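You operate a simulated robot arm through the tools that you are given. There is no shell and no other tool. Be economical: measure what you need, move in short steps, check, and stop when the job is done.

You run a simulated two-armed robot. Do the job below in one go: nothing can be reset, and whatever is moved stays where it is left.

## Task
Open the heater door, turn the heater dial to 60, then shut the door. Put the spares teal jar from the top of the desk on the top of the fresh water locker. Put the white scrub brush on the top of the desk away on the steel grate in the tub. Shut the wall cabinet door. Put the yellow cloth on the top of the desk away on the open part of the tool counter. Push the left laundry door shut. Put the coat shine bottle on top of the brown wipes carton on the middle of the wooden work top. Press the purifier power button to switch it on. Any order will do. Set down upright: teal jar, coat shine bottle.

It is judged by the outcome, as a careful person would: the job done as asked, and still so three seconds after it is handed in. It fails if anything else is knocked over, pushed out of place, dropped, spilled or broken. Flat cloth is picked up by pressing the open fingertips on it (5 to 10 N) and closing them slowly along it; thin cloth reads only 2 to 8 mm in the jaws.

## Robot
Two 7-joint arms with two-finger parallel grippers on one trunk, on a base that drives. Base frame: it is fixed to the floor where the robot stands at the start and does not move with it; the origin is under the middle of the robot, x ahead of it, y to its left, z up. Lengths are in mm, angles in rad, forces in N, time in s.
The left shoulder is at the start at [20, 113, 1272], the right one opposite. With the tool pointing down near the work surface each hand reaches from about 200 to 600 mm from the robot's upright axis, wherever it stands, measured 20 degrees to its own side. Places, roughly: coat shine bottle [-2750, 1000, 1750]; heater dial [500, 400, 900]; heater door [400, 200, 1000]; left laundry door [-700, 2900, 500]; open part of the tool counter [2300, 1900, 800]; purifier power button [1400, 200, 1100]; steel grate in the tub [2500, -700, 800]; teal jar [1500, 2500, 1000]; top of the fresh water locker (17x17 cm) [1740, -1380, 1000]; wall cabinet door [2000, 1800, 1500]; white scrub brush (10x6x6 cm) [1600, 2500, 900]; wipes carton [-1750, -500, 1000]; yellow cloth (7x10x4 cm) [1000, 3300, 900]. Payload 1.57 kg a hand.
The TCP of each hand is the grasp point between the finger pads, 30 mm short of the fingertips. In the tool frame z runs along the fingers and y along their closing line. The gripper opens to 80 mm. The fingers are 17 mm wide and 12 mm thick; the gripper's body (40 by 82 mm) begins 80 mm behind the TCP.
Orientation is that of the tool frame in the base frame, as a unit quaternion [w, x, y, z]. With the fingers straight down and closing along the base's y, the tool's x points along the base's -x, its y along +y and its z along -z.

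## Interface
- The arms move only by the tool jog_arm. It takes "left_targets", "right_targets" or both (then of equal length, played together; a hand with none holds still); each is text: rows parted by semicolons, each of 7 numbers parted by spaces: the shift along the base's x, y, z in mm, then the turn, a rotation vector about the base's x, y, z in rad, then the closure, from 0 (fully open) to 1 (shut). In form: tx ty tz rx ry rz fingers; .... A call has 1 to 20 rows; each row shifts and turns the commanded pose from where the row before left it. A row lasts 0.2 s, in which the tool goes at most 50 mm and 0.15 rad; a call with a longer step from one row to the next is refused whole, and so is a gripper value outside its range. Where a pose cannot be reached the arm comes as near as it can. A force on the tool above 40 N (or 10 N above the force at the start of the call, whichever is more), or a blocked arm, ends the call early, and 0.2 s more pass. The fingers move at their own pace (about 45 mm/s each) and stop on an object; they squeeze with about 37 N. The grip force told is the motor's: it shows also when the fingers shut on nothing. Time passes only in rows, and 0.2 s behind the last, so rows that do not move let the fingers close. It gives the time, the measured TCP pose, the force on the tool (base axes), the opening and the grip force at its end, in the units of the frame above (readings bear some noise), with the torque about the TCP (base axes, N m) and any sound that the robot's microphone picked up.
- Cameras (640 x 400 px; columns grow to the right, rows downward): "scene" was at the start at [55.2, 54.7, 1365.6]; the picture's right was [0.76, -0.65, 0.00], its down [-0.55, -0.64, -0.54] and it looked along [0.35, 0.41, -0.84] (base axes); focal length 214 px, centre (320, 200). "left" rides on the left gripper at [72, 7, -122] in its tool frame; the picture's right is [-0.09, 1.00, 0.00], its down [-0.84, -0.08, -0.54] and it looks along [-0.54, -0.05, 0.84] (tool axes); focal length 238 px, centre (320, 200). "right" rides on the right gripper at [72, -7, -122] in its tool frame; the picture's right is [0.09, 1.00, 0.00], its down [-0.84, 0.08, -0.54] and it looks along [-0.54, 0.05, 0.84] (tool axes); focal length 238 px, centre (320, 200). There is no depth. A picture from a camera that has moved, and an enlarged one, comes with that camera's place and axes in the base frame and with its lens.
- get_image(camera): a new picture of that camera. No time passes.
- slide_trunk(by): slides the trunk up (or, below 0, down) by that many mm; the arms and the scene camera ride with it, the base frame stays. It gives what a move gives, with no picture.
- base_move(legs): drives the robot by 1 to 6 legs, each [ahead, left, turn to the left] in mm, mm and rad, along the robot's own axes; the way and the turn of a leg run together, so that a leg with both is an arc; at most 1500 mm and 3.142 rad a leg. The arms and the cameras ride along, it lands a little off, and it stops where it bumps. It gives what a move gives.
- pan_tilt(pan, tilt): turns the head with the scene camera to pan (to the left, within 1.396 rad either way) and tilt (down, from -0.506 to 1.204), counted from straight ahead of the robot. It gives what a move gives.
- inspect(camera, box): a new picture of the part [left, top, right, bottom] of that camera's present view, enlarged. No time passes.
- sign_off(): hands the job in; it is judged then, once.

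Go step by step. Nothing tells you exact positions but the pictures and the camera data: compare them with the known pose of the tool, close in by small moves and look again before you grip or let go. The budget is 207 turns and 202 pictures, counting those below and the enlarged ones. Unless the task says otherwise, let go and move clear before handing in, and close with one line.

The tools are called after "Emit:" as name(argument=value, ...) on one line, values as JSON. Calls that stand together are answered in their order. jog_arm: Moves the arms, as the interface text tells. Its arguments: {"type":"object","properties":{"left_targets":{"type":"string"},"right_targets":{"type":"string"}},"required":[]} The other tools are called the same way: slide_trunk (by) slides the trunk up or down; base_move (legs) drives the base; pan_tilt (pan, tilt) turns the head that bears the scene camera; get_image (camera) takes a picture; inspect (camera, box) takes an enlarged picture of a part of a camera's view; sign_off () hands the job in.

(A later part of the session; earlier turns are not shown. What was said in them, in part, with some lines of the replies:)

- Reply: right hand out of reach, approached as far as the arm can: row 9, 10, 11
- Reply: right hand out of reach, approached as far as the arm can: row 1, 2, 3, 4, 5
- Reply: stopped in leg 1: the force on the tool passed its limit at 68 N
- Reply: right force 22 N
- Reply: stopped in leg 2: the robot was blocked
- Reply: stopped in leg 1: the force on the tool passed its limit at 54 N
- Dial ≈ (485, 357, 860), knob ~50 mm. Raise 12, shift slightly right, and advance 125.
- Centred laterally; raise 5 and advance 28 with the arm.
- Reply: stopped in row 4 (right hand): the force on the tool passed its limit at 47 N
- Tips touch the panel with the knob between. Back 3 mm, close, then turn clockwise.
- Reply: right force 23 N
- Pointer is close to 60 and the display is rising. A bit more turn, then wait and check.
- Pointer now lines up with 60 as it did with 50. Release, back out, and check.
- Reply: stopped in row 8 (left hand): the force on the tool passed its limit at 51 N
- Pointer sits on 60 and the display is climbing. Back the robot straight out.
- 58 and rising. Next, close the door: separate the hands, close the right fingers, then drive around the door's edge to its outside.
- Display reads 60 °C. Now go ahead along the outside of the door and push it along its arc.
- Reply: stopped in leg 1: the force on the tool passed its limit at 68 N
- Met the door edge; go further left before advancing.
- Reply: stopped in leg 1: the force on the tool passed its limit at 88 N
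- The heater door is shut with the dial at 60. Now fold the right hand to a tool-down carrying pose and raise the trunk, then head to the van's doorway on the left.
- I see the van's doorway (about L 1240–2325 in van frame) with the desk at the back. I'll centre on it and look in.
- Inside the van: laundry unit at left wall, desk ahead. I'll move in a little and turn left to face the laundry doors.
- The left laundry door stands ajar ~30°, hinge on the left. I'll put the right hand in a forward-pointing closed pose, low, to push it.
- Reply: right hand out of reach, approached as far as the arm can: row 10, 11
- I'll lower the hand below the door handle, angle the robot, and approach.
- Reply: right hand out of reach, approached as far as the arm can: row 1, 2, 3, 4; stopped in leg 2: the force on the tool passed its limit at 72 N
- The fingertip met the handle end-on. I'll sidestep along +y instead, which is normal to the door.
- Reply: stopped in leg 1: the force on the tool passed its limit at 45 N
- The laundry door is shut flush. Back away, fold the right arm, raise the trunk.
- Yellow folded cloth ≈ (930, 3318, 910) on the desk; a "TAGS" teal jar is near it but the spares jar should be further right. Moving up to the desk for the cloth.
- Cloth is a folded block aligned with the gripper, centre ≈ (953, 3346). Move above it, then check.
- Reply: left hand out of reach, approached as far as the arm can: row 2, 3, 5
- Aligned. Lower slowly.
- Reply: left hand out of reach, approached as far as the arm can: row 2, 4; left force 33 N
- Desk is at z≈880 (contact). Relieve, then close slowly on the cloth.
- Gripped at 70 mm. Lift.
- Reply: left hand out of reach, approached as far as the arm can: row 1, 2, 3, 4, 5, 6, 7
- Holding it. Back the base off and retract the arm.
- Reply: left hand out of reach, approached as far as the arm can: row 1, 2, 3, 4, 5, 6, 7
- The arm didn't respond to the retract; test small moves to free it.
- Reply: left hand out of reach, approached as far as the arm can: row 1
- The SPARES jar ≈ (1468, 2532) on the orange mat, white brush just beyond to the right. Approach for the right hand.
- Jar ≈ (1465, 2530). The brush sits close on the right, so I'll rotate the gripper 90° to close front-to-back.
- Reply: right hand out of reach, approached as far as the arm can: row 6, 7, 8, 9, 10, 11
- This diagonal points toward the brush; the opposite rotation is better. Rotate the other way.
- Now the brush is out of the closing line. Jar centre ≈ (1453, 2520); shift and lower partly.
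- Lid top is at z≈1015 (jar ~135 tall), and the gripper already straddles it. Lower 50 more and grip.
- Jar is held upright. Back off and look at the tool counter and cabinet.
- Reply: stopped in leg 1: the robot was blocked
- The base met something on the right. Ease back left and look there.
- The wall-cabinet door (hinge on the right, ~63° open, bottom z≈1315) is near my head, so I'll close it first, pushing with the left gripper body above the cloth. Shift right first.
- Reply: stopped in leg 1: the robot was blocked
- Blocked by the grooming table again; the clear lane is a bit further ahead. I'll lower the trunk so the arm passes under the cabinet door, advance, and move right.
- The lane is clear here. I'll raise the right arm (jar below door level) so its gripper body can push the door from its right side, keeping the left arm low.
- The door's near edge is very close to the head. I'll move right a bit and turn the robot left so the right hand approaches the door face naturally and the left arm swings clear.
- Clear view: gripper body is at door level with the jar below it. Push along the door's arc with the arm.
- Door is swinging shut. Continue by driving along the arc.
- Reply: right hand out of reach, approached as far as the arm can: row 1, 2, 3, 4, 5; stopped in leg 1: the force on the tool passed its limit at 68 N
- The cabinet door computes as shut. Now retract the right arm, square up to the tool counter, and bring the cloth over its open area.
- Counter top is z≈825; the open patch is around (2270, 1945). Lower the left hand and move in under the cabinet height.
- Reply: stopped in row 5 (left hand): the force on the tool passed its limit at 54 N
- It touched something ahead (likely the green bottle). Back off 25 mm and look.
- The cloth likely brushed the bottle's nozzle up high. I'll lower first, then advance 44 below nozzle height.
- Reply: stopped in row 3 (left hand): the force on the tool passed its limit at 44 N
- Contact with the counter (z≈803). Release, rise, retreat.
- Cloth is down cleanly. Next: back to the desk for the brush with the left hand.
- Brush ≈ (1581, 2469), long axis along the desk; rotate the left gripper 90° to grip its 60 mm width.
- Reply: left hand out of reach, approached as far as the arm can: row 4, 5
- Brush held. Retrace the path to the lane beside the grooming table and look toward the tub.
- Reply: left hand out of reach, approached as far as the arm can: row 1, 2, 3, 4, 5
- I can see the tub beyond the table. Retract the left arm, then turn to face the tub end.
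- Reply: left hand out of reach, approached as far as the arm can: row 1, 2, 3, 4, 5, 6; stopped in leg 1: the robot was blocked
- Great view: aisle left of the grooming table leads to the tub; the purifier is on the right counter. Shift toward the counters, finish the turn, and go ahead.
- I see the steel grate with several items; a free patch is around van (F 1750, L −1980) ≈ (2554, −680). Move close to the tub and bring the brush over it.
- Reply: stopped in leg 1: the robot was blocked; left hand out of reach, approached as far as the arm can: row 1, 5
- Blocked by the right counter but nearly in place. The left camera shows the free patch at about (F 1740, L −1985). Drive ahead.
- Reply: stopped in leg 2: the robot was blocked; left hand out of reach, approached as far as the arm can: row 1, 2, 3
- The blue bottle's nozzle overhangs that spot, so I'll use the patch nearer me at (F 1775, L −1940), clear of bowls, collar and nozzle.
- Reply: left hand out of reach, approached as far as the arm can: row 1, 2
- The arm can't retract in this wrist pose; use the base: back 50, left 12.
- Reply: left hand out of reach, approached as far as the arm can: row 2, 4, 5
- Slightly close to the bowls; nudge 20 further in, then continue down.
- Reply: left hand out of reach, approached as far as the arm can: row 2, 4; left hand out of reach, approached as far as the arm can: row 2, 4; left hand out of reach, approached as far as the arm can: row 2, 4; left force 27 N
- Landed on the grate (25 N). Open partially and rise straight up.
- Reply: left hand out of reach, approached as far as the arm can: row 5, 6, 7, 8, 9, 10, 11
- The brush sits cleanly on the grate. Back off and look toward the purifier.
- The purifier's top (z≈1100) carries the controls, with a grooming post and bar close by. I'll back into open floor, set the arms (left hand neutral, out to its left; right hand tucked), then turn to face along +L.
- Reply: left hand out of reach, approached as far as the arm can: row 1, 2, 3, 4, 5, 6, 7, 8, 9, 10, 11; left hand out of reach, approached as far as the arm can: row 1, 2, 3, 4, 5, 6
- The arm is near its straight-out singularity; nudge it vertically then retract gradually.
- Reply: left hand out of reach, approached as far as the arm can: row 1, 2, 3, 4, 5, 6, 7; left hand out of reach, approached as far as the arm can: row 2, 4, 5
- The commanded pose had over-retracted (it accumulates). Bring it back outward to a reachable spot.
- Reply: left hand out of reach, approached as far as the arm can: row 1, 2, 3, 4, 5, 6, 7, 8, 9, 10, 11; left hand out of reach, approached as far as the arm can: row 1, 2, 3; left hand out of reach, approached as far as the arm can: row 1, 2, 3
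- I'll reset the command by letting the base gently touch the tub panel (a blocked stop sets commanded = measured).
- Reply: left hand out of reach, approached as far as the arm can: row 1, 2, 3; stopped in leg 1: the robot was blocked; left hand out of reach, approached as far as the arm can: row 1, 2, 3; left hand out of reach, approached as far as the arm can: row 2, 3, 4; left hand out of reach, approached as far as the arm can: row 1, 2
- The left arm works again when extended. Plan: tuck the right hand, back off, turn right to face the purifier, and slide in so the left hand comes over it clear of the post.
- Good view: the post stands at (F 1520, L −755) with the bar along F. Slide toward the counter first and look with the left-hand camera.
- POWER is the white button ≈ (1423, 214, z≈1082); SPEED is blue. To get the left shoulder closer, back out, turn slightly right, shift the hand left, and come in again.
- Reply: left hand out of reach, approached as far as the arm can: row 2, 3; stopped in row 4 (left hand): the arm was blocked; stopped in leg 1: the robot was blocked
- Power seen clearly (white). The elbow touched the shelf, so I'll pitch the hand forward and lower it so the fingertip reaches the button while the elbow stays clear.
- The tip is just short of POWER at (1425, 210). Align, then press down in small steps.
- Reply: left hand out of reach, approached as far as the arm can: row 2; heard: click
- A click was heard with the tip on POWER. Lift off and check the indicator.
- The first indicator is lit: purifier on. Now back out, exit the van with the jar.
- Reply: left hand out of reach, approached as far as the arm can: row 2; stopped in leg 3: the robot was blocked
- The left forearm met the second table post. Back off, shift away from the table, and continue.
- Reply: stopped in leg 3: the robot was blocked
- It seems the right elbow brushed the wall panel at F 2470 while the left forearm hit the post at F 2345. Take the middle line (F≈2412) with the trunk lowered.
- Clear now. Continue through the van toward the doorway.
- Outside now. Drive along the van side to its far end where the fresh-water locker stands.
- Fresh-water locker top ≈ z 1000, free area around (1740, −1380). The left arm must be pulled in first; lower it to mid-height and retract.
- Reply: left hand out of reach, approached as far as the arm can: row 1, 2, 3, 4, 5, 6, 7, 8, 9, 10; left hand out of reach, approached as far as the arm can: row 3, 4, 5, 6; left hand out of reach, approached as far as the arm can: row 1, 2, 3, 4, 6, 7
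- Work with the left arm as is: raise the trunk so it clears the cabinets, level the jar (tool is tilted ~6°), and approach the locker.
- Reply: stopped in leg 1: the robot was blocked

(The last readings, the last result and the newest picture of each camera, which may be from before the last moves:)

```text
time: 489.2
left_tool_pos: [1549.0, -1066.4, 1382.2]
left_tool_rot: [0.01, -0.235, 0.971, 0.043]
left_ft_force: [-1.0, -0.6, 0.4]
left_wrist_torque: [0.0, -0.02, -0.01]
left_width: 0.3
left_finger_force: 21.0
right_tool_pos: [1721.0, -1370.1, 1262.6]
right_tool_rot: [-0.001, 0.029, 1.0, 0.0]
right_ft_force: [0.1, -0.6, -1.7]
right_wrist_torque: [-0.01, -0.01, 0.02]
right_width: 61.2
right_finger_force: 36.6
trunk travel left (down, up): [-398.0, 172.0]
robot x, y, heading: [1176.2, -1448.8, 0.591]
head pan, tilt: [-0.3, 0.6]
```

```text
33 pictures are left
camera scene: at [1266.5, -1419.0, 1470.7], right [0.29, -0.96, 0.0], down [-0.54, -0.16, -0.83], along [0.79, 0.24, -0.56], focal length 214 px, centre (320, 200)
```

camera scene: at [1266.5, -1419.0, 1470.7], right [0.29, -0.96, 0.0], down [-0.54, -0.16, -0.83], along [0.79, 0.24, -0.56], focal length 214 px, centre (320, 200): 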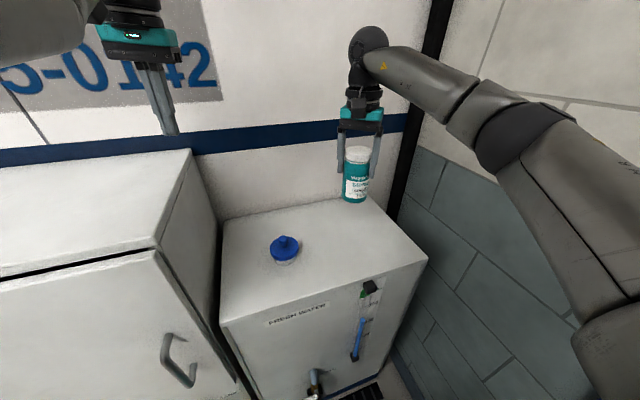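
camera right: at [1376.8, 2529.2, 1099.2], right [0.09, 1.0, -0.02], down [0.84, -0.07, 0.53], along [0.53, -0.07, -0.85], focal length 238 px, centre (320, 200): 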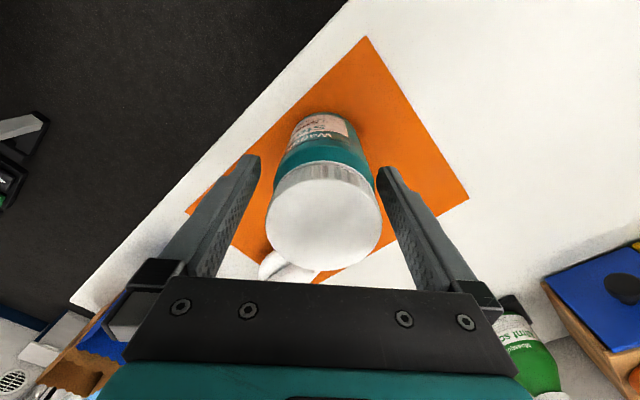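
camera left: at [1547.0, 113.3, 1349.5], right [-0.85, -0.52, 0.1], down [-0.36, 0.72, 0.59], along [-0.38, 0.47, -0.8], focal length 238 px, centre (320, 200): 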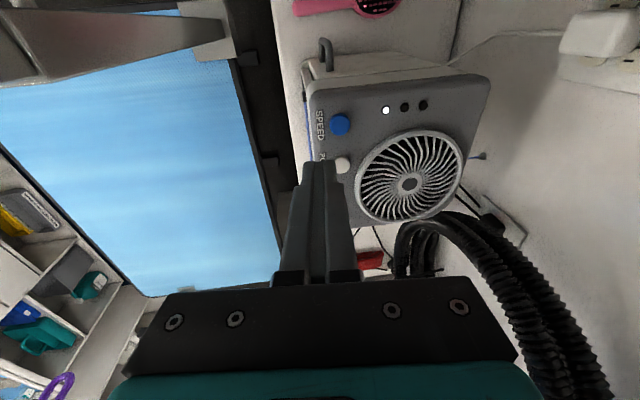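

Jar will land mid-way between the cap and the right edge. Lower it.

Emit:
jog_arm(right_targets="7 -4 -25 0 0 0 0.8; 7 -4 -25 0 0 0 0.8; 0 0 -25 0 0 0 0.8; 0 0 -25 0 0 0 0.8; 0 0 -20 0 0 0 0.8; 0 0 -12 0 0 0 0.8; 0 0 0 0 0 0 0.8")

Emit:
inspect(camera="scene", box=[210, 130, 450, 330])

```text
time: 490.8
left_tool_pos: [1549.4, -1065.1, 1381.7]
left_tool_rot: [0.011, -0.236, 0.971, 0.042]
left_ft_force: [0.1, -0.6, -0.6]
left_wrist_torque: [0.0, -0.02, 0.0]
left_width: 0.0
left_finger_force: 20.9
right_tool_pos: [1735.5, -1374.1, 1130.2]
right_tool_rot: [0.0, 0.029, 1.0, 0.0]
right_ft_force: [-0.4, -0.5, -2.1]
right_wrist_torque: [-0.02, 0.02, -0.01]
right_width: 61.3
right_finger_force: 37.3
trunk travel left (down, up): [-398.0, 172.0]
robot x, y, heading: [1173.2, -1451.2, 0.598]
head pan, tilt: [-0.3, 0.6]
```

```text
2.00 times, centred on (330, 230) of scene
camera zoom: at [1266.9, -1418.2, 1470.6], right [0.29, -0.96, 0.0], down [-0.54, -0.16, -0.83], along [0.79, 0.24, -0.56], focal length 429 px, centre (300, 140)
```

zoom: 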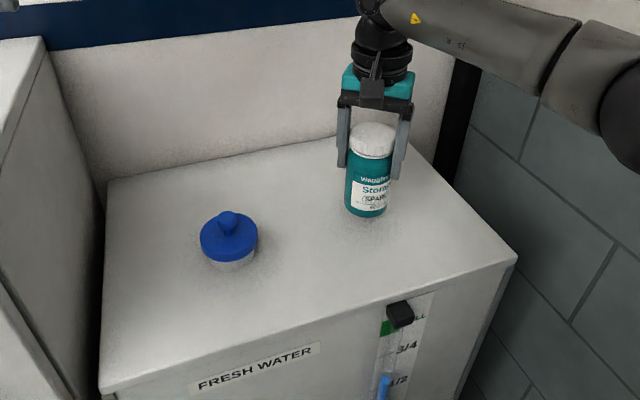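

Emit:
jog_arm(right_targets="0 0 -6 0 0 0 0.8; 0 0 -5 0 0 0 0.8; 0 0 -4 0 0 0 0.8; 0 0 -3 0 0 0 0.8; 0 0 -3 0 0 0 0.8; 0 0 0 0 0 0 0.8")

```text
time: 492.2
left_tool_pos: [1550.4, -1065.5, 1382.2]
left_tool_rot: [0.01, -0.236, 0.971, 0.043]
left_ft_force: [0.2, 0.3, 0.4]
left_wrist_torque: [-0.01, -0.01, 0.01]
left_width: 0.2
left_finger_force: 21.6
right_tool_pos: [1737.3, -1374.9, 1110.2]
right_tool_rot: [-0.001, 0.029, 1.0, 0.0]
right_ft_force: [-0.7, 0.8, -1.9]
right_wrist_torque: [0.02, -0.01, 0.04]
right_width: 61.4
right_finger_force: 37.2
trunk travel left (down, up): [-398.0, 172.0]
robot x, y, heading: [1172.9, -1453.3, 0.594]
head pan, tilt: [-0.3, 0.6]
```

Emit:
jog_arm(right_targets="0 0 -3 0 0 0 0.8; 0 0 -3 0 0 0 0.8; 0 0 -3 0 0 0 0.8; 0 0 -3 0 0 0 0.8; 0 0 0 0 0 0 0.8")

Emit:
inspect(camera="scene", box=[310, 140, 410, 260])

```text
time: 493.4
left_tool_pos: [1548.4, -1066.6, 1381.1]
left_tool_rot: [0.01, -0.235, 0.971, 0.043]
left_ft_force: [0.0, 0.3, -0.1]
left_wrist_torque: [0.01, 0.02, 0.03]
left_width: 0.1
left_finger_force: 21.4
right_tool_pos: [1737.0, -1375.3, 1098.2]
right_tool_rot: [-0.001, 0.029, 1.0, 0.0]
right_ft_force: [0.1, -0.2, -0.4]
right_wrist_torque: [-0.01, 0.0, 0.0]
right_width: 61.0
right_finger_force: 37.8
trunk travel left (down, up): [-398.0, 172.0]
robot x, y, heading: [1176.9, -1451.8, 0.598]
head pan, tilt: [-0.3, 0.6]
```

```text
3.33 times, centred on (360, 200) of scene
camera zoom: at [1266.9, -1418.3, 1470.6], right [0.29, -0.96, 0.0], down [-0.54, -0.16, -0.83], along [0.79, 0.24, -0.56], focal length 715 px, centre (187, 200)
```

zoom: 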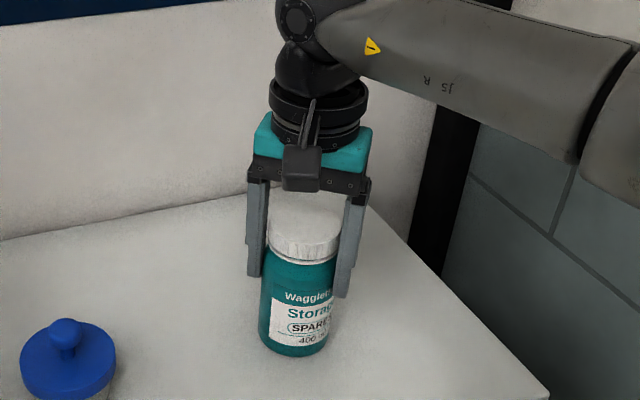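

Emit:
jog_arm(right_targets="0 0 -2 0 0 0 0.8; 0 0 -2 0 0 0 0.8; 0 0 0 0 0 0 0.8")

```text
time: 494.2
left_tool_pos: [1547.3, -1068.1, 1383.5]
left_tool_rot: [0.011, -0.235, 0.971, 0.043]
left_ft_force: [0.8, 0.9, -0.5]
left_wrist_torque: [-0.02, -0.01, -0.03]
left_width: 0.0
left_finger_force: 21.3
right_tool_pos: [1735.7, -1374.9, 1097.4]
right_tool_rot: [0.002, 0.03, 1.0, 0.002]
right_ft_force: [-0.5, -3.6, 24.6]
right_wrist_torque: [-0.66, -0.03, -0.05]
right_width: 61.4
right_finger_force: 36.9
trunk travel left (down, up): [-398.0, 172.0]
robot x, y, heading: [1175.2, -1449.6, 0.594]
head pan, tilt: [-0.3, 0.6]
```

Contact. Release, rise and check.

Emit:
jog_arm(right_targets="0 0 2 0 0 0 0.6; 0 0 0 0 0 0 0.2; 0 0 0 0 0 0 0; 0 0 0 0 0 0 0; 0 0 0 0 0 0 0; 0 0 15 0 0 0 0; 0 0 30 0 0 0 0; 0 0 40 0 0 0 0; 0 0 45 0 0 0 0; 0 0 45 0 0 0 0; -30 -20 30 0 0 0 0; -35 -23 0 0 0 0 0; -35 -23 0 0 0 0 0; 0 0 0 0 0 0 0")

Emit:
inspect(camera="scene", box=[210, 130, 450, 330])

```text
time: 497.2
left_tool_pos: [1548.7, -1064.9, 1381.1]
left_tool_rot: [0.009, -0.235, 0.971, 0.042]
left_ft_force: [0.2, 0.5, -0.8]
left_wrist_torque: [-0.01, 0.05, -0.01]
left_width: 0.1
left_finger_force: 21.1
right_tool_pos: [1634.7, -1441.1, 1303.9]
right_tool_rot: [-0.001, 0.029, 1.0, 0.0]
right_ft_force: [-0.2, 0.1, -0.2]
right_wrist_torque: [-0.02, 0.01, 0.04]
right_width: 80.0
right_finger_force: 0.0
trunk travel left (down, up): [-398.0, 172.0]
robot x, y, heading: [1171.9, -1448.6, 0.603]
head pan, tilt: [-0.3, 0.6]
```

```text
2.00 times, centred on (330, 230) of scene
camera zoom: at [1267.5, -1417.5, 1470.5], right [0.29, -0.96, 0.0], down [-0.54, -0.17, -0.82], along [0.79, 0.24, -0.57], focal length 429 px, centre (300, 140)
```

zoom: 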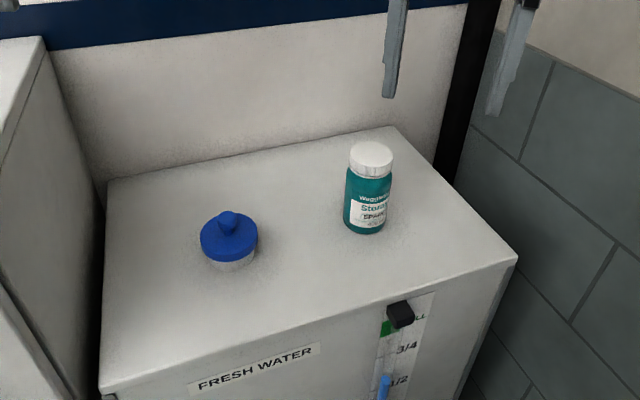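

Jar stands upright on the locker. Last item: drive along to the shelving for the coat-shine bottle.

Emit:
base_move(legs=[[0, 130, 0], [-600, 0, 0], [0, 1400, 0], [0, 1400, 0], [0, 1000, 0], [0, 0, 3.141]])

Emit:
slide_trunk(by=172)

Emit:
pan_tilt(pan=-0.2, tilt=0.05)

Emit:
get_image(camera="scene")

```text
time: 526.8
left_tool_pos: [-1820.1, 1170.4, 1381.5]
left_tool_rot: [0.042, 0.975, 0.22, -0.011]
left_ft_force: [0.1, -0.2, -0.1]
left_wrist_torque: [-0.03, 0.02, -0.02]
left_width: 0.0
left_finger_force: 21.3
right_tool_pos: [-1893.9, 1546.4, 1302.1]
right_tool_rot: [0.0, 0.999, -0.045, 0.002]
right_ft_force: [0.2, -0.2, 0.0]
right_wrist_torque: [0.03, 0.01, -0.01]
right_width: 79.9
right_finger_force: 0.1
trunk travel left (down, up): [-398.0, 172.0]
robot x, y, heading: [-1433.4, 1540.0, -2.577]
head pan, tilt: [-0.3, 0.6]
```

```text
time: 528.7
left_tool_pos: [-1819.8, 1170.0, 1553.8]
left_tool_rot: [0.043, 0.974, 0.22, -0.011]
left_ft_force: [-0.1, -0.7, 0.2]
left_wrist_torque: [-0.01, -0.02, -0.01]
left_width: 0.2
left_finger_force: 21.6
right_tool_pos: [-1894.3, 1548.2, 1474.2]
right_tool_rot: [0.0, 0.999, -0.044, 0.002]
right_ft_force: [0.4, -1.0, 0.2]
right_wrist_torque: [-0.01, 0.02, 0.0]
right_width: 79.9
right_finger_force: 0.1
trunk travel left (down, up): [-570.0, 0.0]
robot x, y, heading: [-1432.1, 1543.3, -2.575]
head pan, tilt: [-0.3, 0.6]
```

```text
time: 529.7
left_tool_pos: [-1819.4, 1170.2, 1553.1]
left_tool_rot: [0.043, 0.975, 0.219, -0.01]
left_ft_force: [0.3, 0.7, -0.3]
left_wrist_torque: [-0.02, -0.03, 0.02]
left_width: 0.0
left_finger_force: 21.3
right_tool_pos: [-1894.3, 1548.4, 1474.2]
right_tool_rot: [0.0, 0.999, -0.044, 0.0]
right_ft_force: [0.1, 0.1, -0.8]
right_wrist_torque: [0.01, 0.01, 0.01]
right_width: 79.8
right_finger_force: 0.2
trunk travel left (down, up): [-570.0, 0.0]
robot x, y, heading: [-1430.3, 1542.5, -2.575]
head pan, tilt: [-0.201, 0.051]
```

```text
29 pictures are left
camera scene: at [-1526.3, 1507.0, 1693.2], right [-0.36, 0.93, 0.0], down [0.05, 0.02, -1.0], along [-0.93, -0.36, -0.05], focal length 214 px, centre (320, 200)
```

scene: 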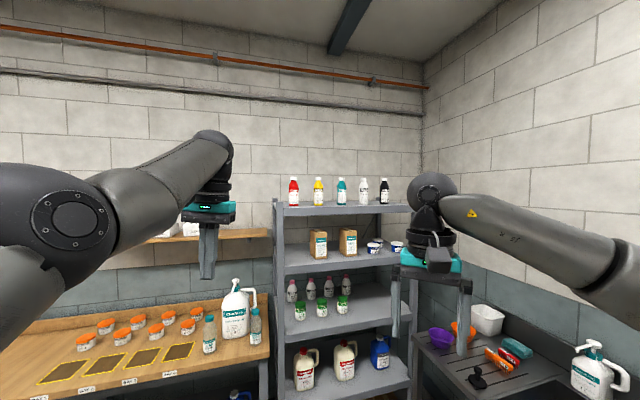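

Emit:
inspect(camera="scene", box=[275, 160, 405, 230])

```text
4.92 times, centred on (340, 195) of scene
camera zoom: at [-1526.3, 1507.0, 1693.2], right [-0.36, 0.93, 0.0], down [0.05, 0.02, -1.0], along [-0.93, -0.36, -0.05], focal length 1056 px, centre (222, 225)
```

zoom: 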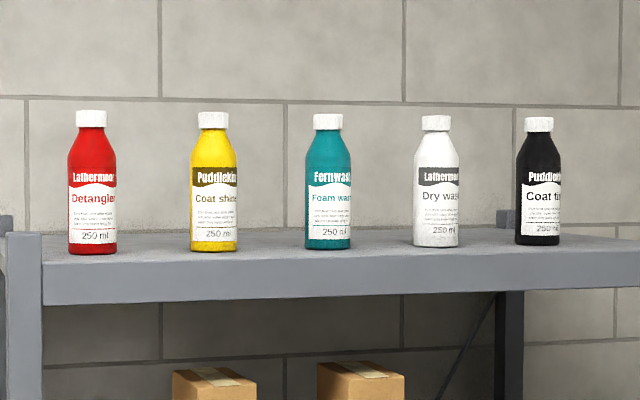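

The yellow Puddlekin bottle is "Coat shine" (≈ z 1600–1770). Bring the right hand to a forward-pointing pose at that height.

Emit:
jog_arm(right_targets="0 0 0 0 0 0.131 0; 0 0 0 0 0 0.131 0; 0 0 0 0 0 0.131 0; 0 0 0 0 0 0.131 0; 0 0 0 0 0 0.13 0; 0 0 17 -0.0766 0.1205 0 0; 0 0 17 -0.0766 0.1205 0 0; 0 0 17 -0.0766 0.1205 0 0; 0 0 17 -0.0766 0.1205 0 0; 0 0 17 -0.0766 0.1205 0 0; 0 0 17 -0.0766 0.1205 0 0; 0 0 17 -0.0766 0.1205 0 0; 0 0 17 -0.0766 0.1205 0 0; 0 0 17 -0.0766 0.1205 0 0; 0 0 17 -0.0766 0.1205 0 0; 0 0 17 -0.0766 0.1205 0 0; 0 0 0 0 0 0 0")

```text
time: 533.3
left_tool_pos: [-1819.5, 1169.5, 1553.0]
left_tool_rot: [0.042, 0.974, 0.22, -0.011]
left_ft_force: [0.3, 0.5, 0.6]
left_wrist_torque: [0.01, 0.0, 0.02]
left_width: 0.0
left_finger_force: 21.1
right_tool_pos: [-1895.0, 1546.0, 1663.8]
right_tool_rot: [0.198, 0.68, 0.197, -0.678]
right_ft_force: [-0.3, -0.3, -1.0]
right_wrist_torque: [0.02, -0.02, -0.01]
right_width: 80.1
right_finger_force: 0.1
trunk travel left (down, up): [-570.0, 0.0]
robot x, y, heading: [-1432.6, 1545.7, -2.58]
head pan, tilt: [-0.201, 0.051]
```

Emit:
base_move(legs=[[760, -18, 0.02]])

Emit:
get_image(camera="right")

Emit:
get_image(camera="scene")

```text
time: 537.3
left_tool_pos: [-2433.6, 756.0, 1554.5]
left_tool_rot: [0.043, 0.969, 0.241, -0.011]
left_ft_force: [-0.6, -0.1, -0.1]
left_wrist_torque: [-0.05, 0.03, -0.02]
left_width: 0.1
left_finger_force: 21.1
right_tool_pos: [-2526.1, 1129.6, 1664.3]
right_tool_rot: [0.212, 0.675, 0.212, -0.674]
right_ft_force: [-0.3, -0.4, -0.6]
right_wrist_torque: [-0.01, 0.0, 0.02]
right_width: 80.1
right_finger_force: 0.1
trunk travel left (down, up): [-570.0, 0.0]
robot x, y, heading: [-2065.0, 1145.5, -2.534]
head pan, tilt: [-0.201, 0.051]
```

```text
27 pictures are left
camera right: at [-2430.0, 1203.2, 1592.0], right [0.57, -0.82, -0.09], down [0.49, 0.25, 0.84], along [-0.66, -0.52, 0.54], focal length 238 px, centre (320, 200)
```

right: 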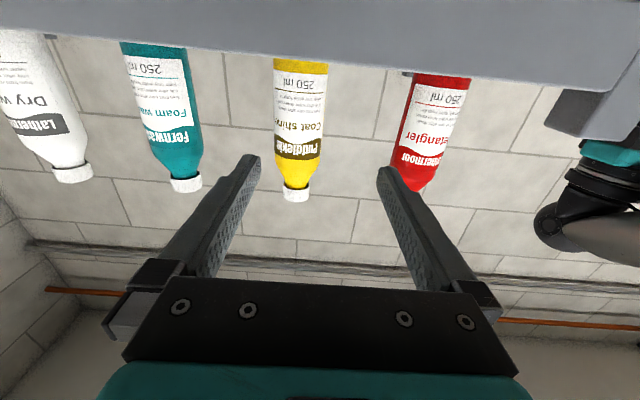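

```text
26 pictures are left
camera scene: at [-2155.0, 1105.9, 1693.2], right [-0.4, 0.92, 0.0], down [0.05, 0.02, -1.0], along [-0.92, -0.4, -0.05], focal length 214 px, centre (320, 200)
```

scene: 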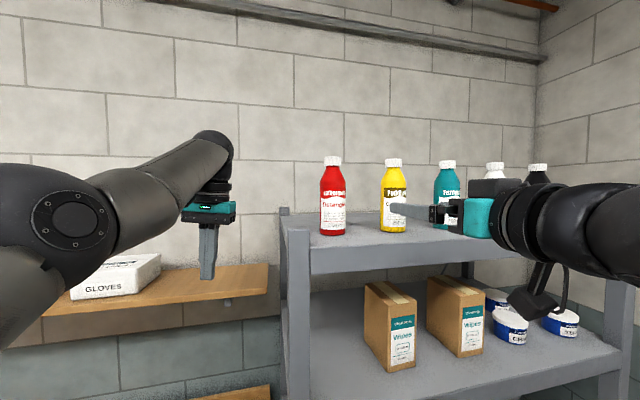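

Bottle triangulated at (−2659, 1062), z 1604–1758. Pitch the hand down 0.4 so the wrist camera clears the shelf edge, shift right 20 and approach.

Emit:
jog_arm(right_targets="0 0 2 0.076 -0.1095 0 0; 0 0 2 0.076 -0.1095 0 0; 0 0 2 0.076 -0.1095 0 0; 0 0 0 0 0 0 0")

Emit:
base_move(legs=[[0, -20, 0], [85, 0, 0]])

Emit:
get_image(camera="right")

```text
time: 538.3
left_tool_pos: [-2433.9, 756.6, 1553.3]
left_tool_rot: [0.043, 0.969, 0.242, -0.009]
left_ft_force: [0.7, 0.7, 0.7]
left_wrist_torque: [-0.02, 0.02, -0.01]
left_width: 0.1
left_finger_force: 21.1
right_tool_pos: [-2524.9, 1128.6, 1669.7]
right_tool_rot: [0.167, 0.797, 0.25, -0.524]
right_ft_force: [-0.6, -1.1, 0.6]
right_wrist_torque: [0.0, 0.03, 0.02]
right_width: 79.9
right_finger_force: 0.1
trunk travel left (down, up): [-570.0, 0.0]
robot x, y, heading: [-2063.8, 1144.4, -2.533]
head pan, tilt: [-0.201, 0.051]
```

```text
time: 539.8
left_tool_pos: [-2514.6, 724.9, 1554.8]
left_tool_rot: [0.042, 0.969, 0.242, -0.01]
left_ft_force: [-0.5, -0.3, 0.4]
left_wrist_torque: [0.0, -0.01, -0.01]
left_width: 0.0
left_finger_force: 21.4
right_tool_pos: [-2607.2, 1097.6, 1669.8]
right_tool_rot: [0.167, 0.796, 0.25, -0.525]
right_ft_force: [-0.8, -0.2, -1.3]
right_wrist_torque: [0.03, 0.03, 0.03]
right_width: 80.0
right_finger_force: 0.1
trunk travel left (down, up): [-570.0, 0.0]
robot x, y, heading: [-2145.1, 1114.7, -2.529]
head pan, tilt: [-0.201, 0.051]
```

```text
25 pictures are left
camera right: at [-2496.3, 1182.4, 1651.1], right [0.6, -0.8, -0.08], down [0.18, 0.04, 0.98], along [-0.78, -0.6, 0.17], focal length 238 px, centre (320, 200)
```

right: 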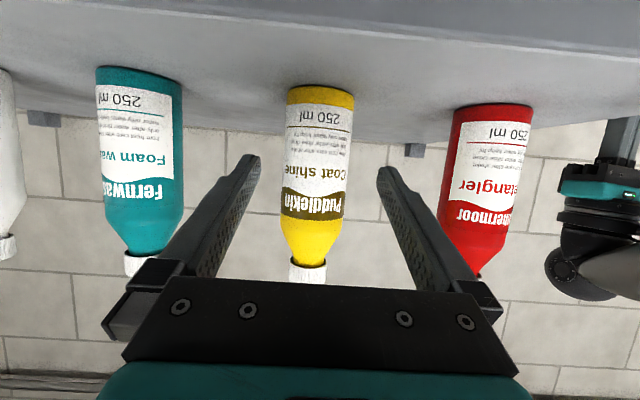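

Emit:
base_move(legs=[[60, 0, 0]])

Emit:
get_image(camera="right")

```text
time: 540.8
left_tool_pos: [-2562.9, 691.2, 1553.3]
left_tool_rot: [0.043, 0.969, 0.242, -0.01]
left_ft_force: [-0.4, -0.6, -0.1]
left_wrist_torque: [0.0, -0.04, 0.0]
left_width: 0.0
left_finger_force: 20.9
right_tool_pos: [-2654.7, 1063.9, 1669.0]
right_tool_rot: [0.166, 0.796, 0.249, -0.526]
right_ft_force: [-0.5, 0.1, 0.4]
right_wrist_torque: [0.0, 0.01, -0.03]
right_width: 80.1
right_finger_force: 0.1
trunk travel left (down, up): [-570.0, 0.0]
robot x, y, heading: [-2195.8, 1084.9, -2.532]
head pan, tilt: [-0.201, 0.051]
```

```text
24 pictures are left
camera right: at [-2544.1, 1148.3, 1651.3], right [0.6, -0.8, -0.08], down [0.18, 0.04, 0.98], along [-0.78, -0.6, 0.17], focal length 238 px, centre (320, 200)
```

right: 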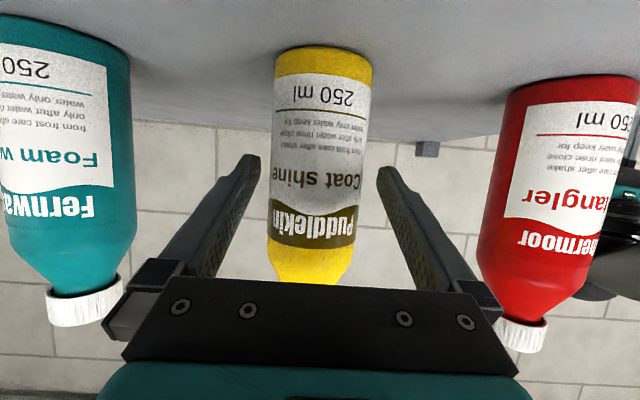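

Emit:
jog_arm(right_targets="0 0 0 0 0 0 0.1; 0 0 0 0 0 0 0.2; 0 0 0 0 0 0 0.4; 0 0 0 0 0 0 0.8; 0 0 0 0 0 0 0.8; 0 0 0 0 0 0 0.8")

Emit:
jog_arm(right_targets="0 0 10 0 0 0 0.8; 0 0 20 0 0 0 0.8; 0 0 20 0 0 0 0.8; 0 0 0 0 0 0 0.8")

Emit:
get_image(camera="right")

```text
time: 542.2
left_tool_pos: [-2562.6, 691.2, 1554.9]
left_tool_rot: [0.043, 0.969, 0.243, -0.01]
left_ft_force: [-0.3, 0.3, 0.1]
left_wrist_torque: [0.02, 0.0, 0.01]
left_width: 0.0
left_finger_force: 21.6
right_tool_pos: [-2654.8, 1064.3, 1669.7]
right_tool_rot: [0.166, 0.796, 0.249, -0.526]
right_ft_force: [-0.5, 0.0, -0.8]
right_wrist_torque: [0.01, 0.02, 0.02]
right_width: 52.6
right_finger_force: 36.8
trunk travel left (down, up): [-570.0, 0.0]
robot x, y, heading: [-2189.4, 1083.1, -2.527]
head pan, tilt: [-0.201, 0.051]
```

```text
time: 543.2
left_tool_pos: [-2561.3, 691.6, 1554.4]
left_tool_rot: [0.043, 0.969, 0.243, -0.01]
left_ft_force: [1.1, -0.1, -1.0]
left_wrist_torque: [0.04, 0.0, -0.02]
left_width: 0.0
left_finger_force: 21.8
right_tool_pos: [-2655.3, 1064.1, 1721.2]
right_tool_rot: [0.166, 0.796, 0.249, -0.526]
right_ft_force: [-0.5, -0.5, -3.3]
right_wrist_torque: [-0.03, -0.01, 0.04]
right_width: 52.1
right_finger_force: 36.9
trunk travel left (down, up): [-570.0, 0.0]
robot x, y, heading: [-2190.3, 1083.4, -2.535]
head pan, tilt: [-0.201, 0.051]
```

```text
23 pictures are left
camera right: at [-2544.5, 1149.1, 1702.4], right [0.6, -0.8, -0.08], down [0.18, 0.04, 0.98], along [-0.78, -0.6, 0.17], focal length 238 px, centre (320, 200)
```

right: 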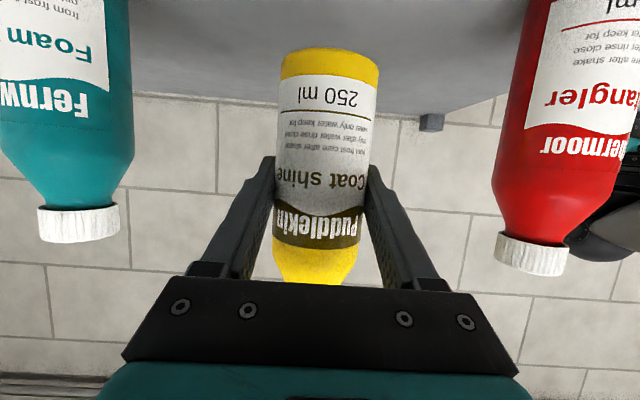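

The bottle is held. Back away and move along to the wooden work top.

Emit:
base_move(legs=[[-480, 0, 0], [0, 1000, 0], [0, 800, -0.02]])

Emit:
slide_trunk(by=-250)

Emit:
pan_tilt(pan=-0.1, tilt=0.3)

Emit:
get_image(camera="scene")

```text
time: 554.7
left_tool_pos: [-1151.5, -513.3, 1553.4]
left_tool_rot: [0.043, 0.971, 0.235, -0.01]
left_ft_force: [-0.1, -0.1, -0.2]
left_wrist_torque: [-0.02, -0.01, 0.0]
left_width: 0.0
left_finger_force: 20.9
right_tool_pos: [-1239.2, -138.6, 1721.1]
right_tool_rot: [0.164, 0.797, 0.244, -0.528]
right_ft_force: [-0.3, -0.6, -3.0]
right_wrist_torque: [0.01, -0.01, 0.0]
right_width: 52.6
right_finger_force: 36.6
trunk travel left (down, up): [-570.0, 0.0]
robot x, y, heading: [-775.6, -125.7, -2.545]
head pan, tilt: [-0.201, 0.051]
```

```text
time: 557.3
left_tool_pos: [-1152.0, -515.0, 1304.4]
left_tool_rot: [0.043, 0.971, 0.235, -0.011]
left_ft_force: [0.1, -0.3, 0.2]
left_wrist_torque: [0.0, -0.02, 0.01]
left_width: 0.0
left_finger_force: 20.8
right_tool_pos: [-1239.2, -139.9, 1471.7]
right_tool_rot: [0.164, 0.797, 0.245, -0.527]
right_ft_force: [0.0, -0.6, -2.3]
right_wrist_torque: [0.0, -0.05, 0.0]
right_width: 52.6
right_finger_force: 36.7
trunk travel left (down, up): [-320.0, 250.0]
robot x, y, heading: [-780.9, -130.3, -2.547]
head pan, tilt: [-0.201, 0.051]
```

```text
time: 558.0
left_tool_pos: [-1151.8, -512.6, 1303.5]
left_tool_rot: [0.043, 0.971, 0.236, -0.01]
left_ft_force: [0.4, -0.2, 0.4]
left_wrist_torque: [0.01, -0.03, -0.01]
left_width: 0.0
left_finger_force: 21.6
right_tool_pos: [-1240.3, -139.7, 1470.2]
right_tool_rot: [0.164, 0.797, 0.244, -0.527]
right_ft_force: [0.1, -0.1, -1.8]
right_wrist_torque: [-0.05, -0.02, 0.02]
right_width: 52.6
right_finger_force: 37.3
trunk travel left (down, up): [-320.0, 250.0]
robot x, y, heading: [-778.3, -125.7, -2.549]
head pan, tilt: [-0.099, 0.3]
```

```text
22 pictures are left
camera scene: at [-866.7, -177.3, 1420.1], right [-0.48, 0.88, 0.0], down [0.26, 0.14, -0.96], along [-0.84, -0.45, -0.3], focal length 214 px, centre (320, 200)
```

scene: 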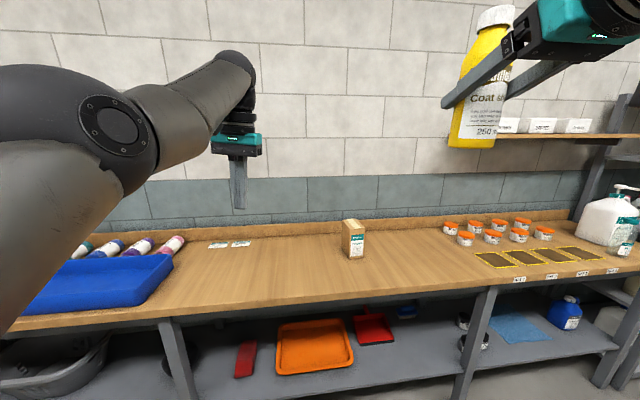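

Emit:
inspect(camera="scene", box=[310, 195, 400, 275])

```text
5.00 times, centred on (355, 235) of scene
camera zoom: at [-866.7, -177.3, 1420.1], right [-0.48, 0.88, 0.0], down [0.26, 0.14, -0.96], along [-0.84, -0.45, -0.3], focal length 1072 px, centre (145, 25)
```

zoom: 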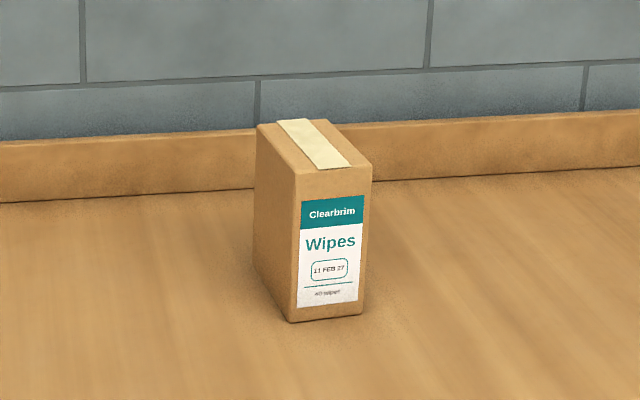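

Carton top estimated at (−1773, −482), z≈1003, size ~75×112. Lower the trunk, drive in, extend the arm and check from the wrist camera.

Emit:
slide_trunk(by=-230)

Emit:
base_move(legs=[[480, -10, 0]])

Emit:
get_image(camera="scene")

```text
time: 560.5
left_tool_pos: [-1151.4, -514.0, 1074.2]
left_tool_rot: [0.043, 0.971, 0.236, -0.01]
left_ft_force: [-0.4, 0.1, -0.6]
left_wrist_torque: [-0.03, 0.0, 0.03]
left_width: 0.1
left_finger_force: 21.1
right_tool_pos: [-1239.4, -140.0, 1240.4]
right_tool_rot: [0.164, 0.797, 0.244, -0.528]
right_ft_force: [0.4, -0.6, -3.1]
right_wrist_torque: [0.0, 0.02, 0.0]
right_width: 52.4
right_finger_force: 36.2
trunk travel left (down, up): [-90.0, 480.0]
robot x, y, heading: [-772.2, -130.4, -2.539]
head pan, tilt: [-0.099, 0.3]
```

```text
time: 563.3
left_tool_pos: [-1559.5, -776.7, 1073.4]
left_tool_rot: [0.043, 0.971, 0.235, -0.01]
left_ft_force: [0.3, -0.1, 0.7]
left_wrist_torque: [0.02, 0.01, 0.0]
left_width: 0.0
left_finger_force: 21.4
right_tool_pos: [-1646.2, -402.2, 1240.4]
right_tool_rot: [0.164, 0.797, 0.244, -0.527]
right_ft_force: [-1.0, 0.8, -2.9]
right_wrist_torque: [0.0, 0.0, 0.03]
right_width: 52.7
right_finger_force: 37.4
trunk travel left (down, up): [-90.0, 480.0]
robot x, y, heading: [-1182.6, -393.4, -2.545]
head pan, tilt: [-0.099, 0.3]
```

```text
20 pictures are left
camera scene: at [-1273.4, -440.4, 1190.0], right [-0.47, 0.88, 0.0], down [0.26, 0.14, -0.96], along [-0.84, -0.45, -0.3], focal length 214 px, centre (320, 200)
```

scene: 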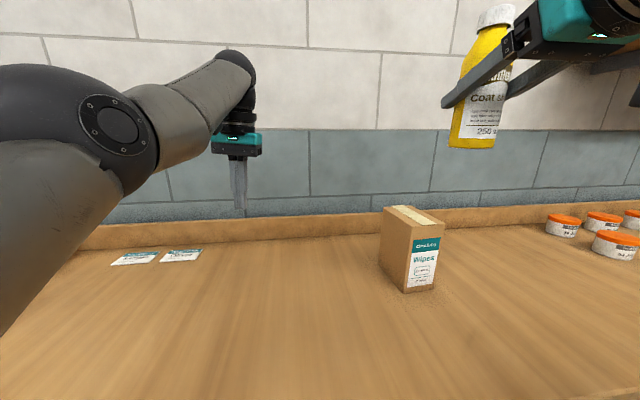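

Refined: carton top centre ≈ (−1740, −471), z≈1024. Extend over it.

Emit:
jog_arm(right_targets="-22.8 -16.8 -10 0 0 0 0.8; -22.8 -16.8 -10 0 0 0 0.8; -22.8 -16.8 -10 0 0 0 0.8; -22.8 -16.8 -10 0 0 0 0.8; 0 0 0 0 0 0 0.8")

Emit:
get_image(camera="scene")

Emit:
get_image(camera="right")

```text
time: 564.5
left_tool_pos: [-1558.0, -776.3, 1074.4]
left_tool_rot: [0.043, 0.971, 0.235, -0.011]
left_ft_force: [-0.8, 0.1, 0.5]
left_wrist_torque: [0.0, -0.02, 0.0]
left_width: 0.0
left_finger_force: 21.8
right_tool_pos: [-1739.2, -470.0, 1200.6]
right_tool_rot: [0.162, 0.798, 0.244, -0.527]
right_ft_force: [0.3, 0.6, -2.4]
right_wrist_torque: [0.0, 0.0, 0.0]
right_width: 52.5
right_finger_force: 37.0
trunk travel left (down, up): [-90.0, 480.0]
robot x, y, heading: [-1181.2, -390.0, -2.549]
head pan, tilt: [-0.099, 0.3]
```

```text
19 pictures are left
camera scene: at [-1273.3, -440.2, 1190.1], right [-0.47, 0.88, 0.0], down [0.26, 0.14, -0.96], along [-0.84, -0.45, -0.3], focal length 214 px, centre (320, 200)
```

scene: 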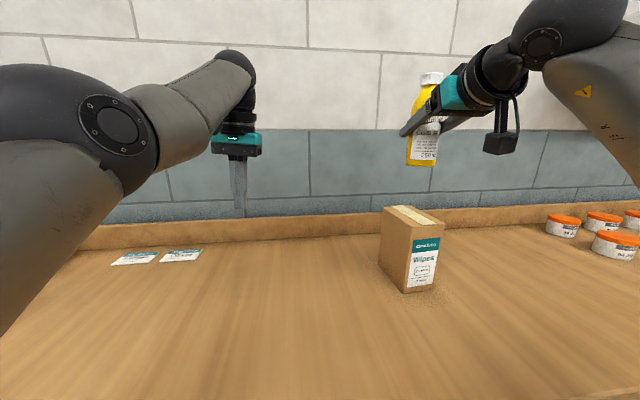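

```text
18 pictures are left
camera right: at [-1627.5, -385.7, 1181.8], right [0.59, -0.8, -0.08], down [0.18, 0.03, 0.98], along [-0.79, -0.59, 0.17], focal length 238 px, centre (320, 200)
```

right: 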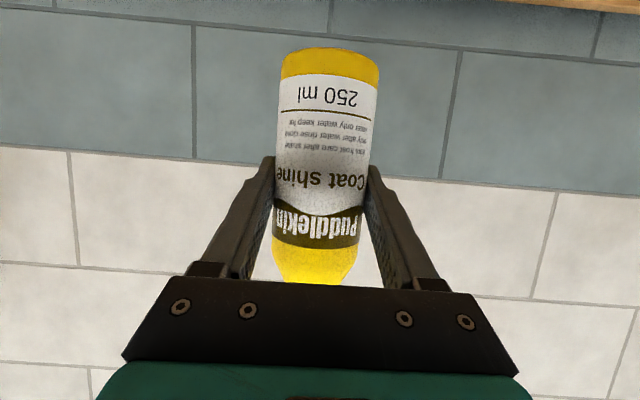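

Aligned over the carton. Lower.

Emit:
jog_arm(right_targets="0 0 -20 0 0 0 0.8; 0 0 -20 0 0 0 0.8; 0 0 -20 0 0 0 0.8; 0 0 -20 0 0 0 0.8; 0 0 -10 0 0 0 0.8; 0 0 0 0 0 0 0.8")

Emit:
inspect(camera="scene", box=[350, 110, 500, 310])

```text
time: 565.9
left_tool_pos: [-1557.8, -777.3, 1073.2]
left_tool_rot: [0.043, 0.971, 0.235, -0.01]
left_ft_force: [0.7, 0.7, 0.2]
left_wrist_torque: [0.0, 0.02, 0.0]
left_width: 0.0
left_finger_force: 21.5
right_tool_pos: [-1738.2, -469.6, 1109.6]
right_tool_rot: [0.163, 0.797, 0.244, -0.527]
right_ft_force: [0.3, 0.6, -3.1]
right_wrist_torque: [0.01, -0.04, 0.01]
right_width: 52.5
right_finger_force: 36.6
trunk travel left (down, up): [-90.0, 480.0]
robot x, y, heading: [-1183.8, -389.3, -2.546]
head pan, tilt: [-0.099, 0.3]
```

```text
2.00 times, centred on (425, 210) of scene
camera zoom: at [-1273.3, -440.3, 1190.1], right [-0.47, 0.88, 0.0], down [0.26, 0.14, -0.96], along [-0.84, -0.45, -0.3], focal length 429 px, centre (110, 180)
```

zoom: 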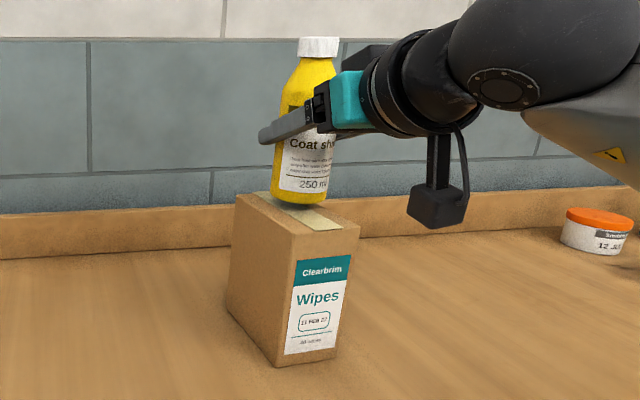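

Emit:
jog_arm(right_targets="0 0 -5 0 0 0 0.8; 0 0 -4 0 0 0 0.8; 0 0 -3 0 0 0 0.8; 0 0 -2 0 0 0 0.8; 0 0 0 0 0 0 0.8")

Emit:
inspect(camera="scene", box=[370, 120, 470, 270])

```text
time: 567.1
left_tool_pos: [-1557.8, -776.5, 1074.5]
left_tool_rot: [0.043, 0.971, 0.235, -0.01]
left_ft_force: [0.7, 0.5, -0.8]
left_wrist_torque: [0.0, -0.02, -0.01]
left_width: 0.2
left_finger_force: 21.8
right_tool_pos: [-1737.9, -468.2, 1099.6]
right_tool_rot: [0.164, 0.796, 0.243, -0.53]
right_ft_force: [-2.4, -0.4, 11.5]
right_wrist_torque: [0.19, 0.11, 0.0]
right_width: 52.6
right_finger_force: 36.7
trunk travel left (down, up): [-90.0, 480.0]
robot x, y, heading: [-1181.5, -392.5, -2.543]
head pan, tilt: [-0.099, 0.3]
```

```text
2.67 times, centred on (420, 195) of scene
camera zoom: at [-1272.5, -440.3, 1190.3], right [-0.47, 0.88, 0.0], down [0.26, 0.14, -0.96], along [-0.84, -0.45, -0.3], focal length 572 px, centre (53, 213)
```

zoom: 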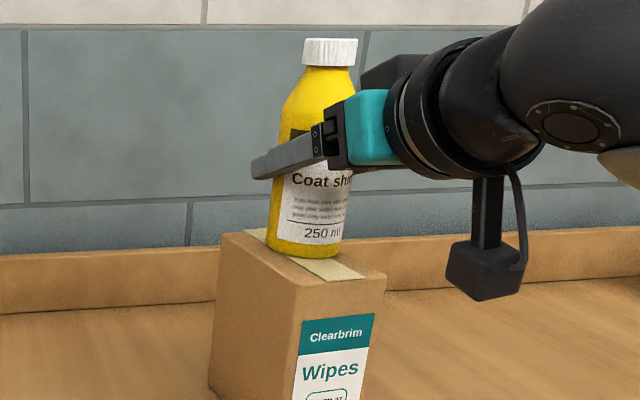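

Contact. The bottle is ~7 mm right of centre; lift slightly, shift 6 mm, set down again.

Emit:
jog_arm(right_targets="0 0 8 0 0 0 0.8; 4 -4.3 0 0 0 0 0.8; 0 0 -4 0 0 0 0.8; 0 0 -3 0 0 0 0.8; 0 0 -1 0 0 0 0.8; 0 0 0 0 0 0 0.8")

Emit:
inspect(camera="scene", box=[370, 120, 470, 270])

```text
time: 568.5
left_tool_pos: [-1558.0, -775.9, 1073.9]
left_tool_rot: [0.044, 0.971, 0.234, -0.011]
left_ft_force: [0.9, 0.9, 0.8]
left_wrist_torque: [-0.04, 0.02, 0.03]
left_width: 0.0
left_finger_force: 21.1
right_tool_pos: [-1731.9, -472.3, 1100.8]
right_tool_rot: [0.164, 0.795, 0.243, -0.531]
right_ft_force: [-3.1, -0.8, 16.3]
right_wrist_torque: [0.24, 0.09, 0.02]
right_width: 52.7
right_finger_force: 37.0
trunk travel left (down, up): [-90.0, 480.0]
robot x, y, heading: [-1181.4, -394.7, -2.543]
head pan, tilt: [-0.099, 0.3]
```

```text
2.67 times, centred on (420, 195) of scene
camera zoom: at [-1272.4, -440.2, 1190.3], right [-0.47, 0.88, 0.0], down [0.26, 0.14, -0.96], along [-0.84, -0.45, -0.3], focal length 572 px, centre (53, 213)
```

zoom: 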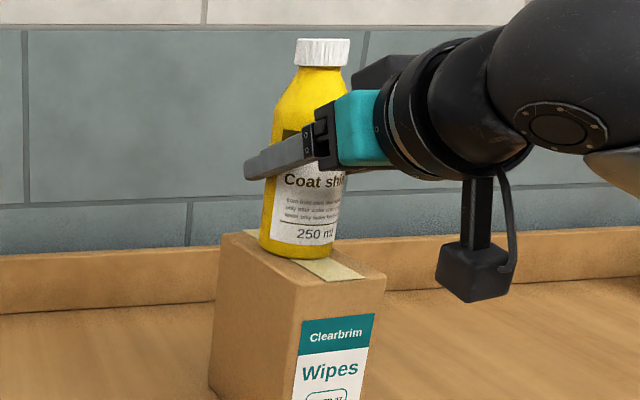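

Centred. Release gently and retreat along the hand's axis.

Emit:
jog_arm(right_targets="0 0 1.5 0 0 0 0.7; 0 0 0 0 0 0 0.3; 0 0 0 0 0 0 0.1; 0 0 0 0 0 0 0; 0 0 0 0 0 0 0; 0 0 0 0 0 0 0; 11 8 6 0 0 0 0; 18 12 8 0 0 0 0; 23 15.5 11 0 0 0 0; 23 15.5 11 0 0 0 0; 23 15.5 11 0 0 0 0; 0 0 0 0 0 0 0")

Emit:
inspect(camera="scene", box=[350, 110, 500, 310])

```text
time: 571.1
left_tool_pos: [-1558.8, -776.0, 1074.0]
left_tool_rot: [0.043, 0.971, 0.235, -0.01]
left_ft_force: [0.0, -0.6, 0.5]
left_wrist_torque: [0.0, 0.01, 0.04]
left_width: 0.1
left_finger_force: 20.5
right_tool_pos: [-1635.7, -406.2, 1145.4]
right_tool_rot: [0.163, 0.797, 0.244, -0.528]
right_ft_force: [-0.2, 0.3, -0.4]
right_wrist_torque: [-0.01, 0.01, 0.01]
right_width: 79.8
right_finger_force: 0.1
trunk travel left (down, up): [-90.0, 480.0]
robot x, y, heading: [-1181.2, -391.1, -2.549]
head pan, tilt: [-0.099, 0.3]
```

```text
2.00 times, centred on (425, 210) of scene
camera zoom: at [-1273.0, -440.2, 1190.1], right [-0.47, 0.88, 0.0], down [0.26, 0.14, -0.96], along [-0.84, -0.45, -0.3], focal length 429 px, centre (110, 180)
```

zoom: 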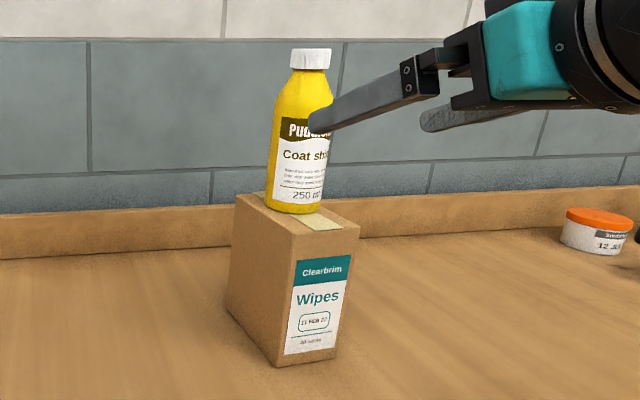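

The bottle stands upright on the carton. I'll clear off and double-check from the doorway that the wall-cabinet door is really flush.

Emit:
base_move(legs=[[-700, 0, 0], [0, -800, 0], [0, -770, 0], [0, 0, 3.141]])

Emit:
slide_trunk(by=230)

Emit:
pan_tilt(pan=-0.35, tilt=0.1)

Emit:
get_image(camera="scene")

```text
time: 590.0
left_tool_pos: [-1114.2, 1688.5, 1074.4]
left_tool_rot: [0.01, -0.238, 0.97, 0.043]
left_ft_force: [0.3, -0.3, 0.1]
left_wrist_torque: [-0.02, 0.01, -0.01]
left_width: 0.0
left_finger_force: 21.5
right_tool_pos: [-1035.2, 1317.5, 1144.8]
right_tool_rot: [0.526, -0.246, 0.797, 0.164]
right_ft_force: [0.3, 0.3, 0.2]
right_wrist_torque: [0.03, 0.01, 0.01]
right_width: 79.8
right_finger_force: 0.1
trunk travel left (down, up): [-90.0, 480.0]
robot x, y, heading: [-1486.3, 1302.1, 0.597]
head pan, tilt: [-0.099, 0.3]
```

```text
time: 592.4
left_tool_pos: [-1113.9, 1688.6, 1303.8]
left_tool_rot: [0.01, -0.237, 0.97, 0.043]
left_ft_force: [0.8, 0.3, 0.9]
left_wrist_torque: [0.02, -0.04, 0.01]
left_width: 0.2
left_finger_force: 21.1
right_tool_pos: [-1036.0, 1317.8, 1375.4]
right_tool_rot: [0.527, -0.245, 0.797, 0.164]
right_ft_force: [0.2, 0.1, 0.0]
right_wrist_torque: [0.0, 0.02, -0.02]
right_width: 80.2
right_finger_force: 0.1
trunk travel left (down, up): [-320.0, 250.0]
robot x, y, heading: [-1490.2, 1303.2, 0.604]
head pan, tilt: [-0.099, 0.3]
```

```text
time: 593.1
left_tool_pos: [-1114.8, 1688.4, 1304.9]
left_tool_rot: [0.01, -0.237, 0.97, 0.043]
left_ft_force: [-0.8, 0.5, -0.1]
left_wrist_torque: [-0.01, 0.01, 0.0]
left_width: 0.0
left_finger_force: 21.1
right_tool_pos: [-1034.5, 1317.3, 1374.6]
right_tool_rot: [0.527, -0.246, 0.796, 0.165]
right_ft_force: [-0.6, 0.5, -0.4]
right_wrist_torque: [-0.02, -0.02, 0.0]
right_width: 80.2
right_finger_force: 0.1
trunk travel left (down, up): [-320.0, 250.0]
robot x, y, heading: [-1488.1, 1301.9, 0.601]
head pan, tilt: [-0.351, 0.099]
```

```text
13 pictures are left
camera scene: at [-1390.9, 1331.9, 1438.7], right [0.25, -0.97, 0.0], down [-0.1, -0.02, -0.99], along [0.96, 0.25, -0.1], focal length 214 px, centre (320, 200)
```

scene: 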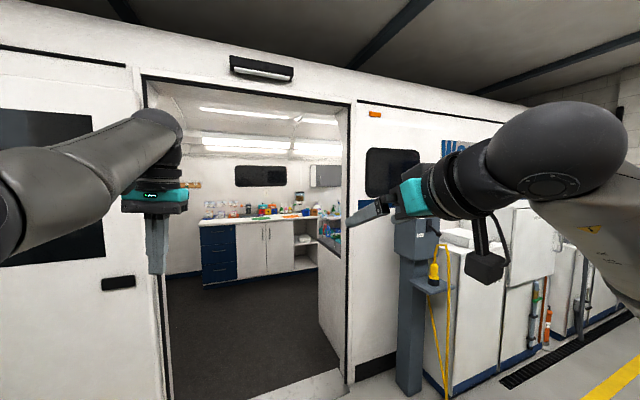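

The cabinet is visible at the right of the doorway; zoom on it.

Emit:
inspect(camera="scene", box=[285, 145, 350, 205])

Emit:
inspect(camera="scene", box=[440, 180, 580, 300])

```text
6.67 times, centred on (318, 175) of scene
camera zoom: at [-1390.9, 1331.9, 1438.7], right [0.25, -0.97, 0.0], down [-0.1, -0.02, -0.99], along [0.96, 0.25, -0.1], focal length 1430 px, centre (337, 367)
```

zoom: 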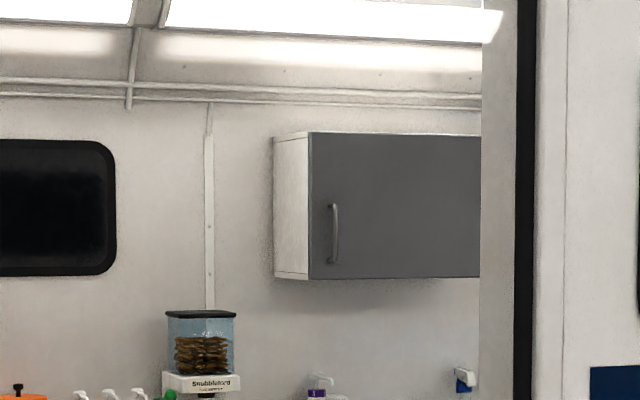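

```text
3.33 times, centred on (510, 240) of scene
camera zoom: at [-1390.9, 1331.9, 1438.7], right [0.25, -0.97, 0.0], down [-0.1, -0.02, -0.99], along [0.96, 0.25, -0.1], focal length 715 px, centre (-313, 67)
```

zoom: 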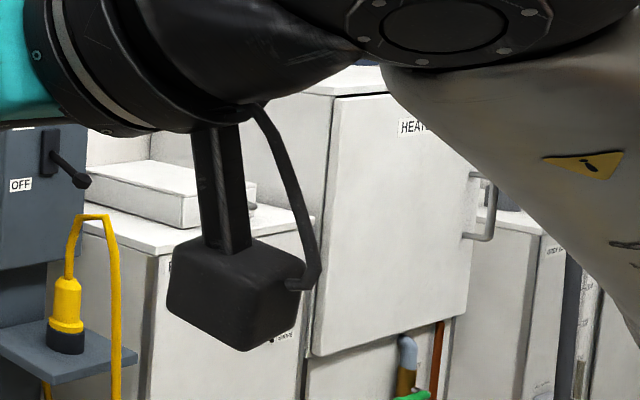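

The wall cabinet and heater doors both look shut, and every other item has been set down and checked. Handing in.

Emit:
sign_off()

```text
The job is handed in.
```

All eight jobs are done, and I checked each one in the pictures before handing in. The heater display read 60 °C, and the purifier's indicator light is on.
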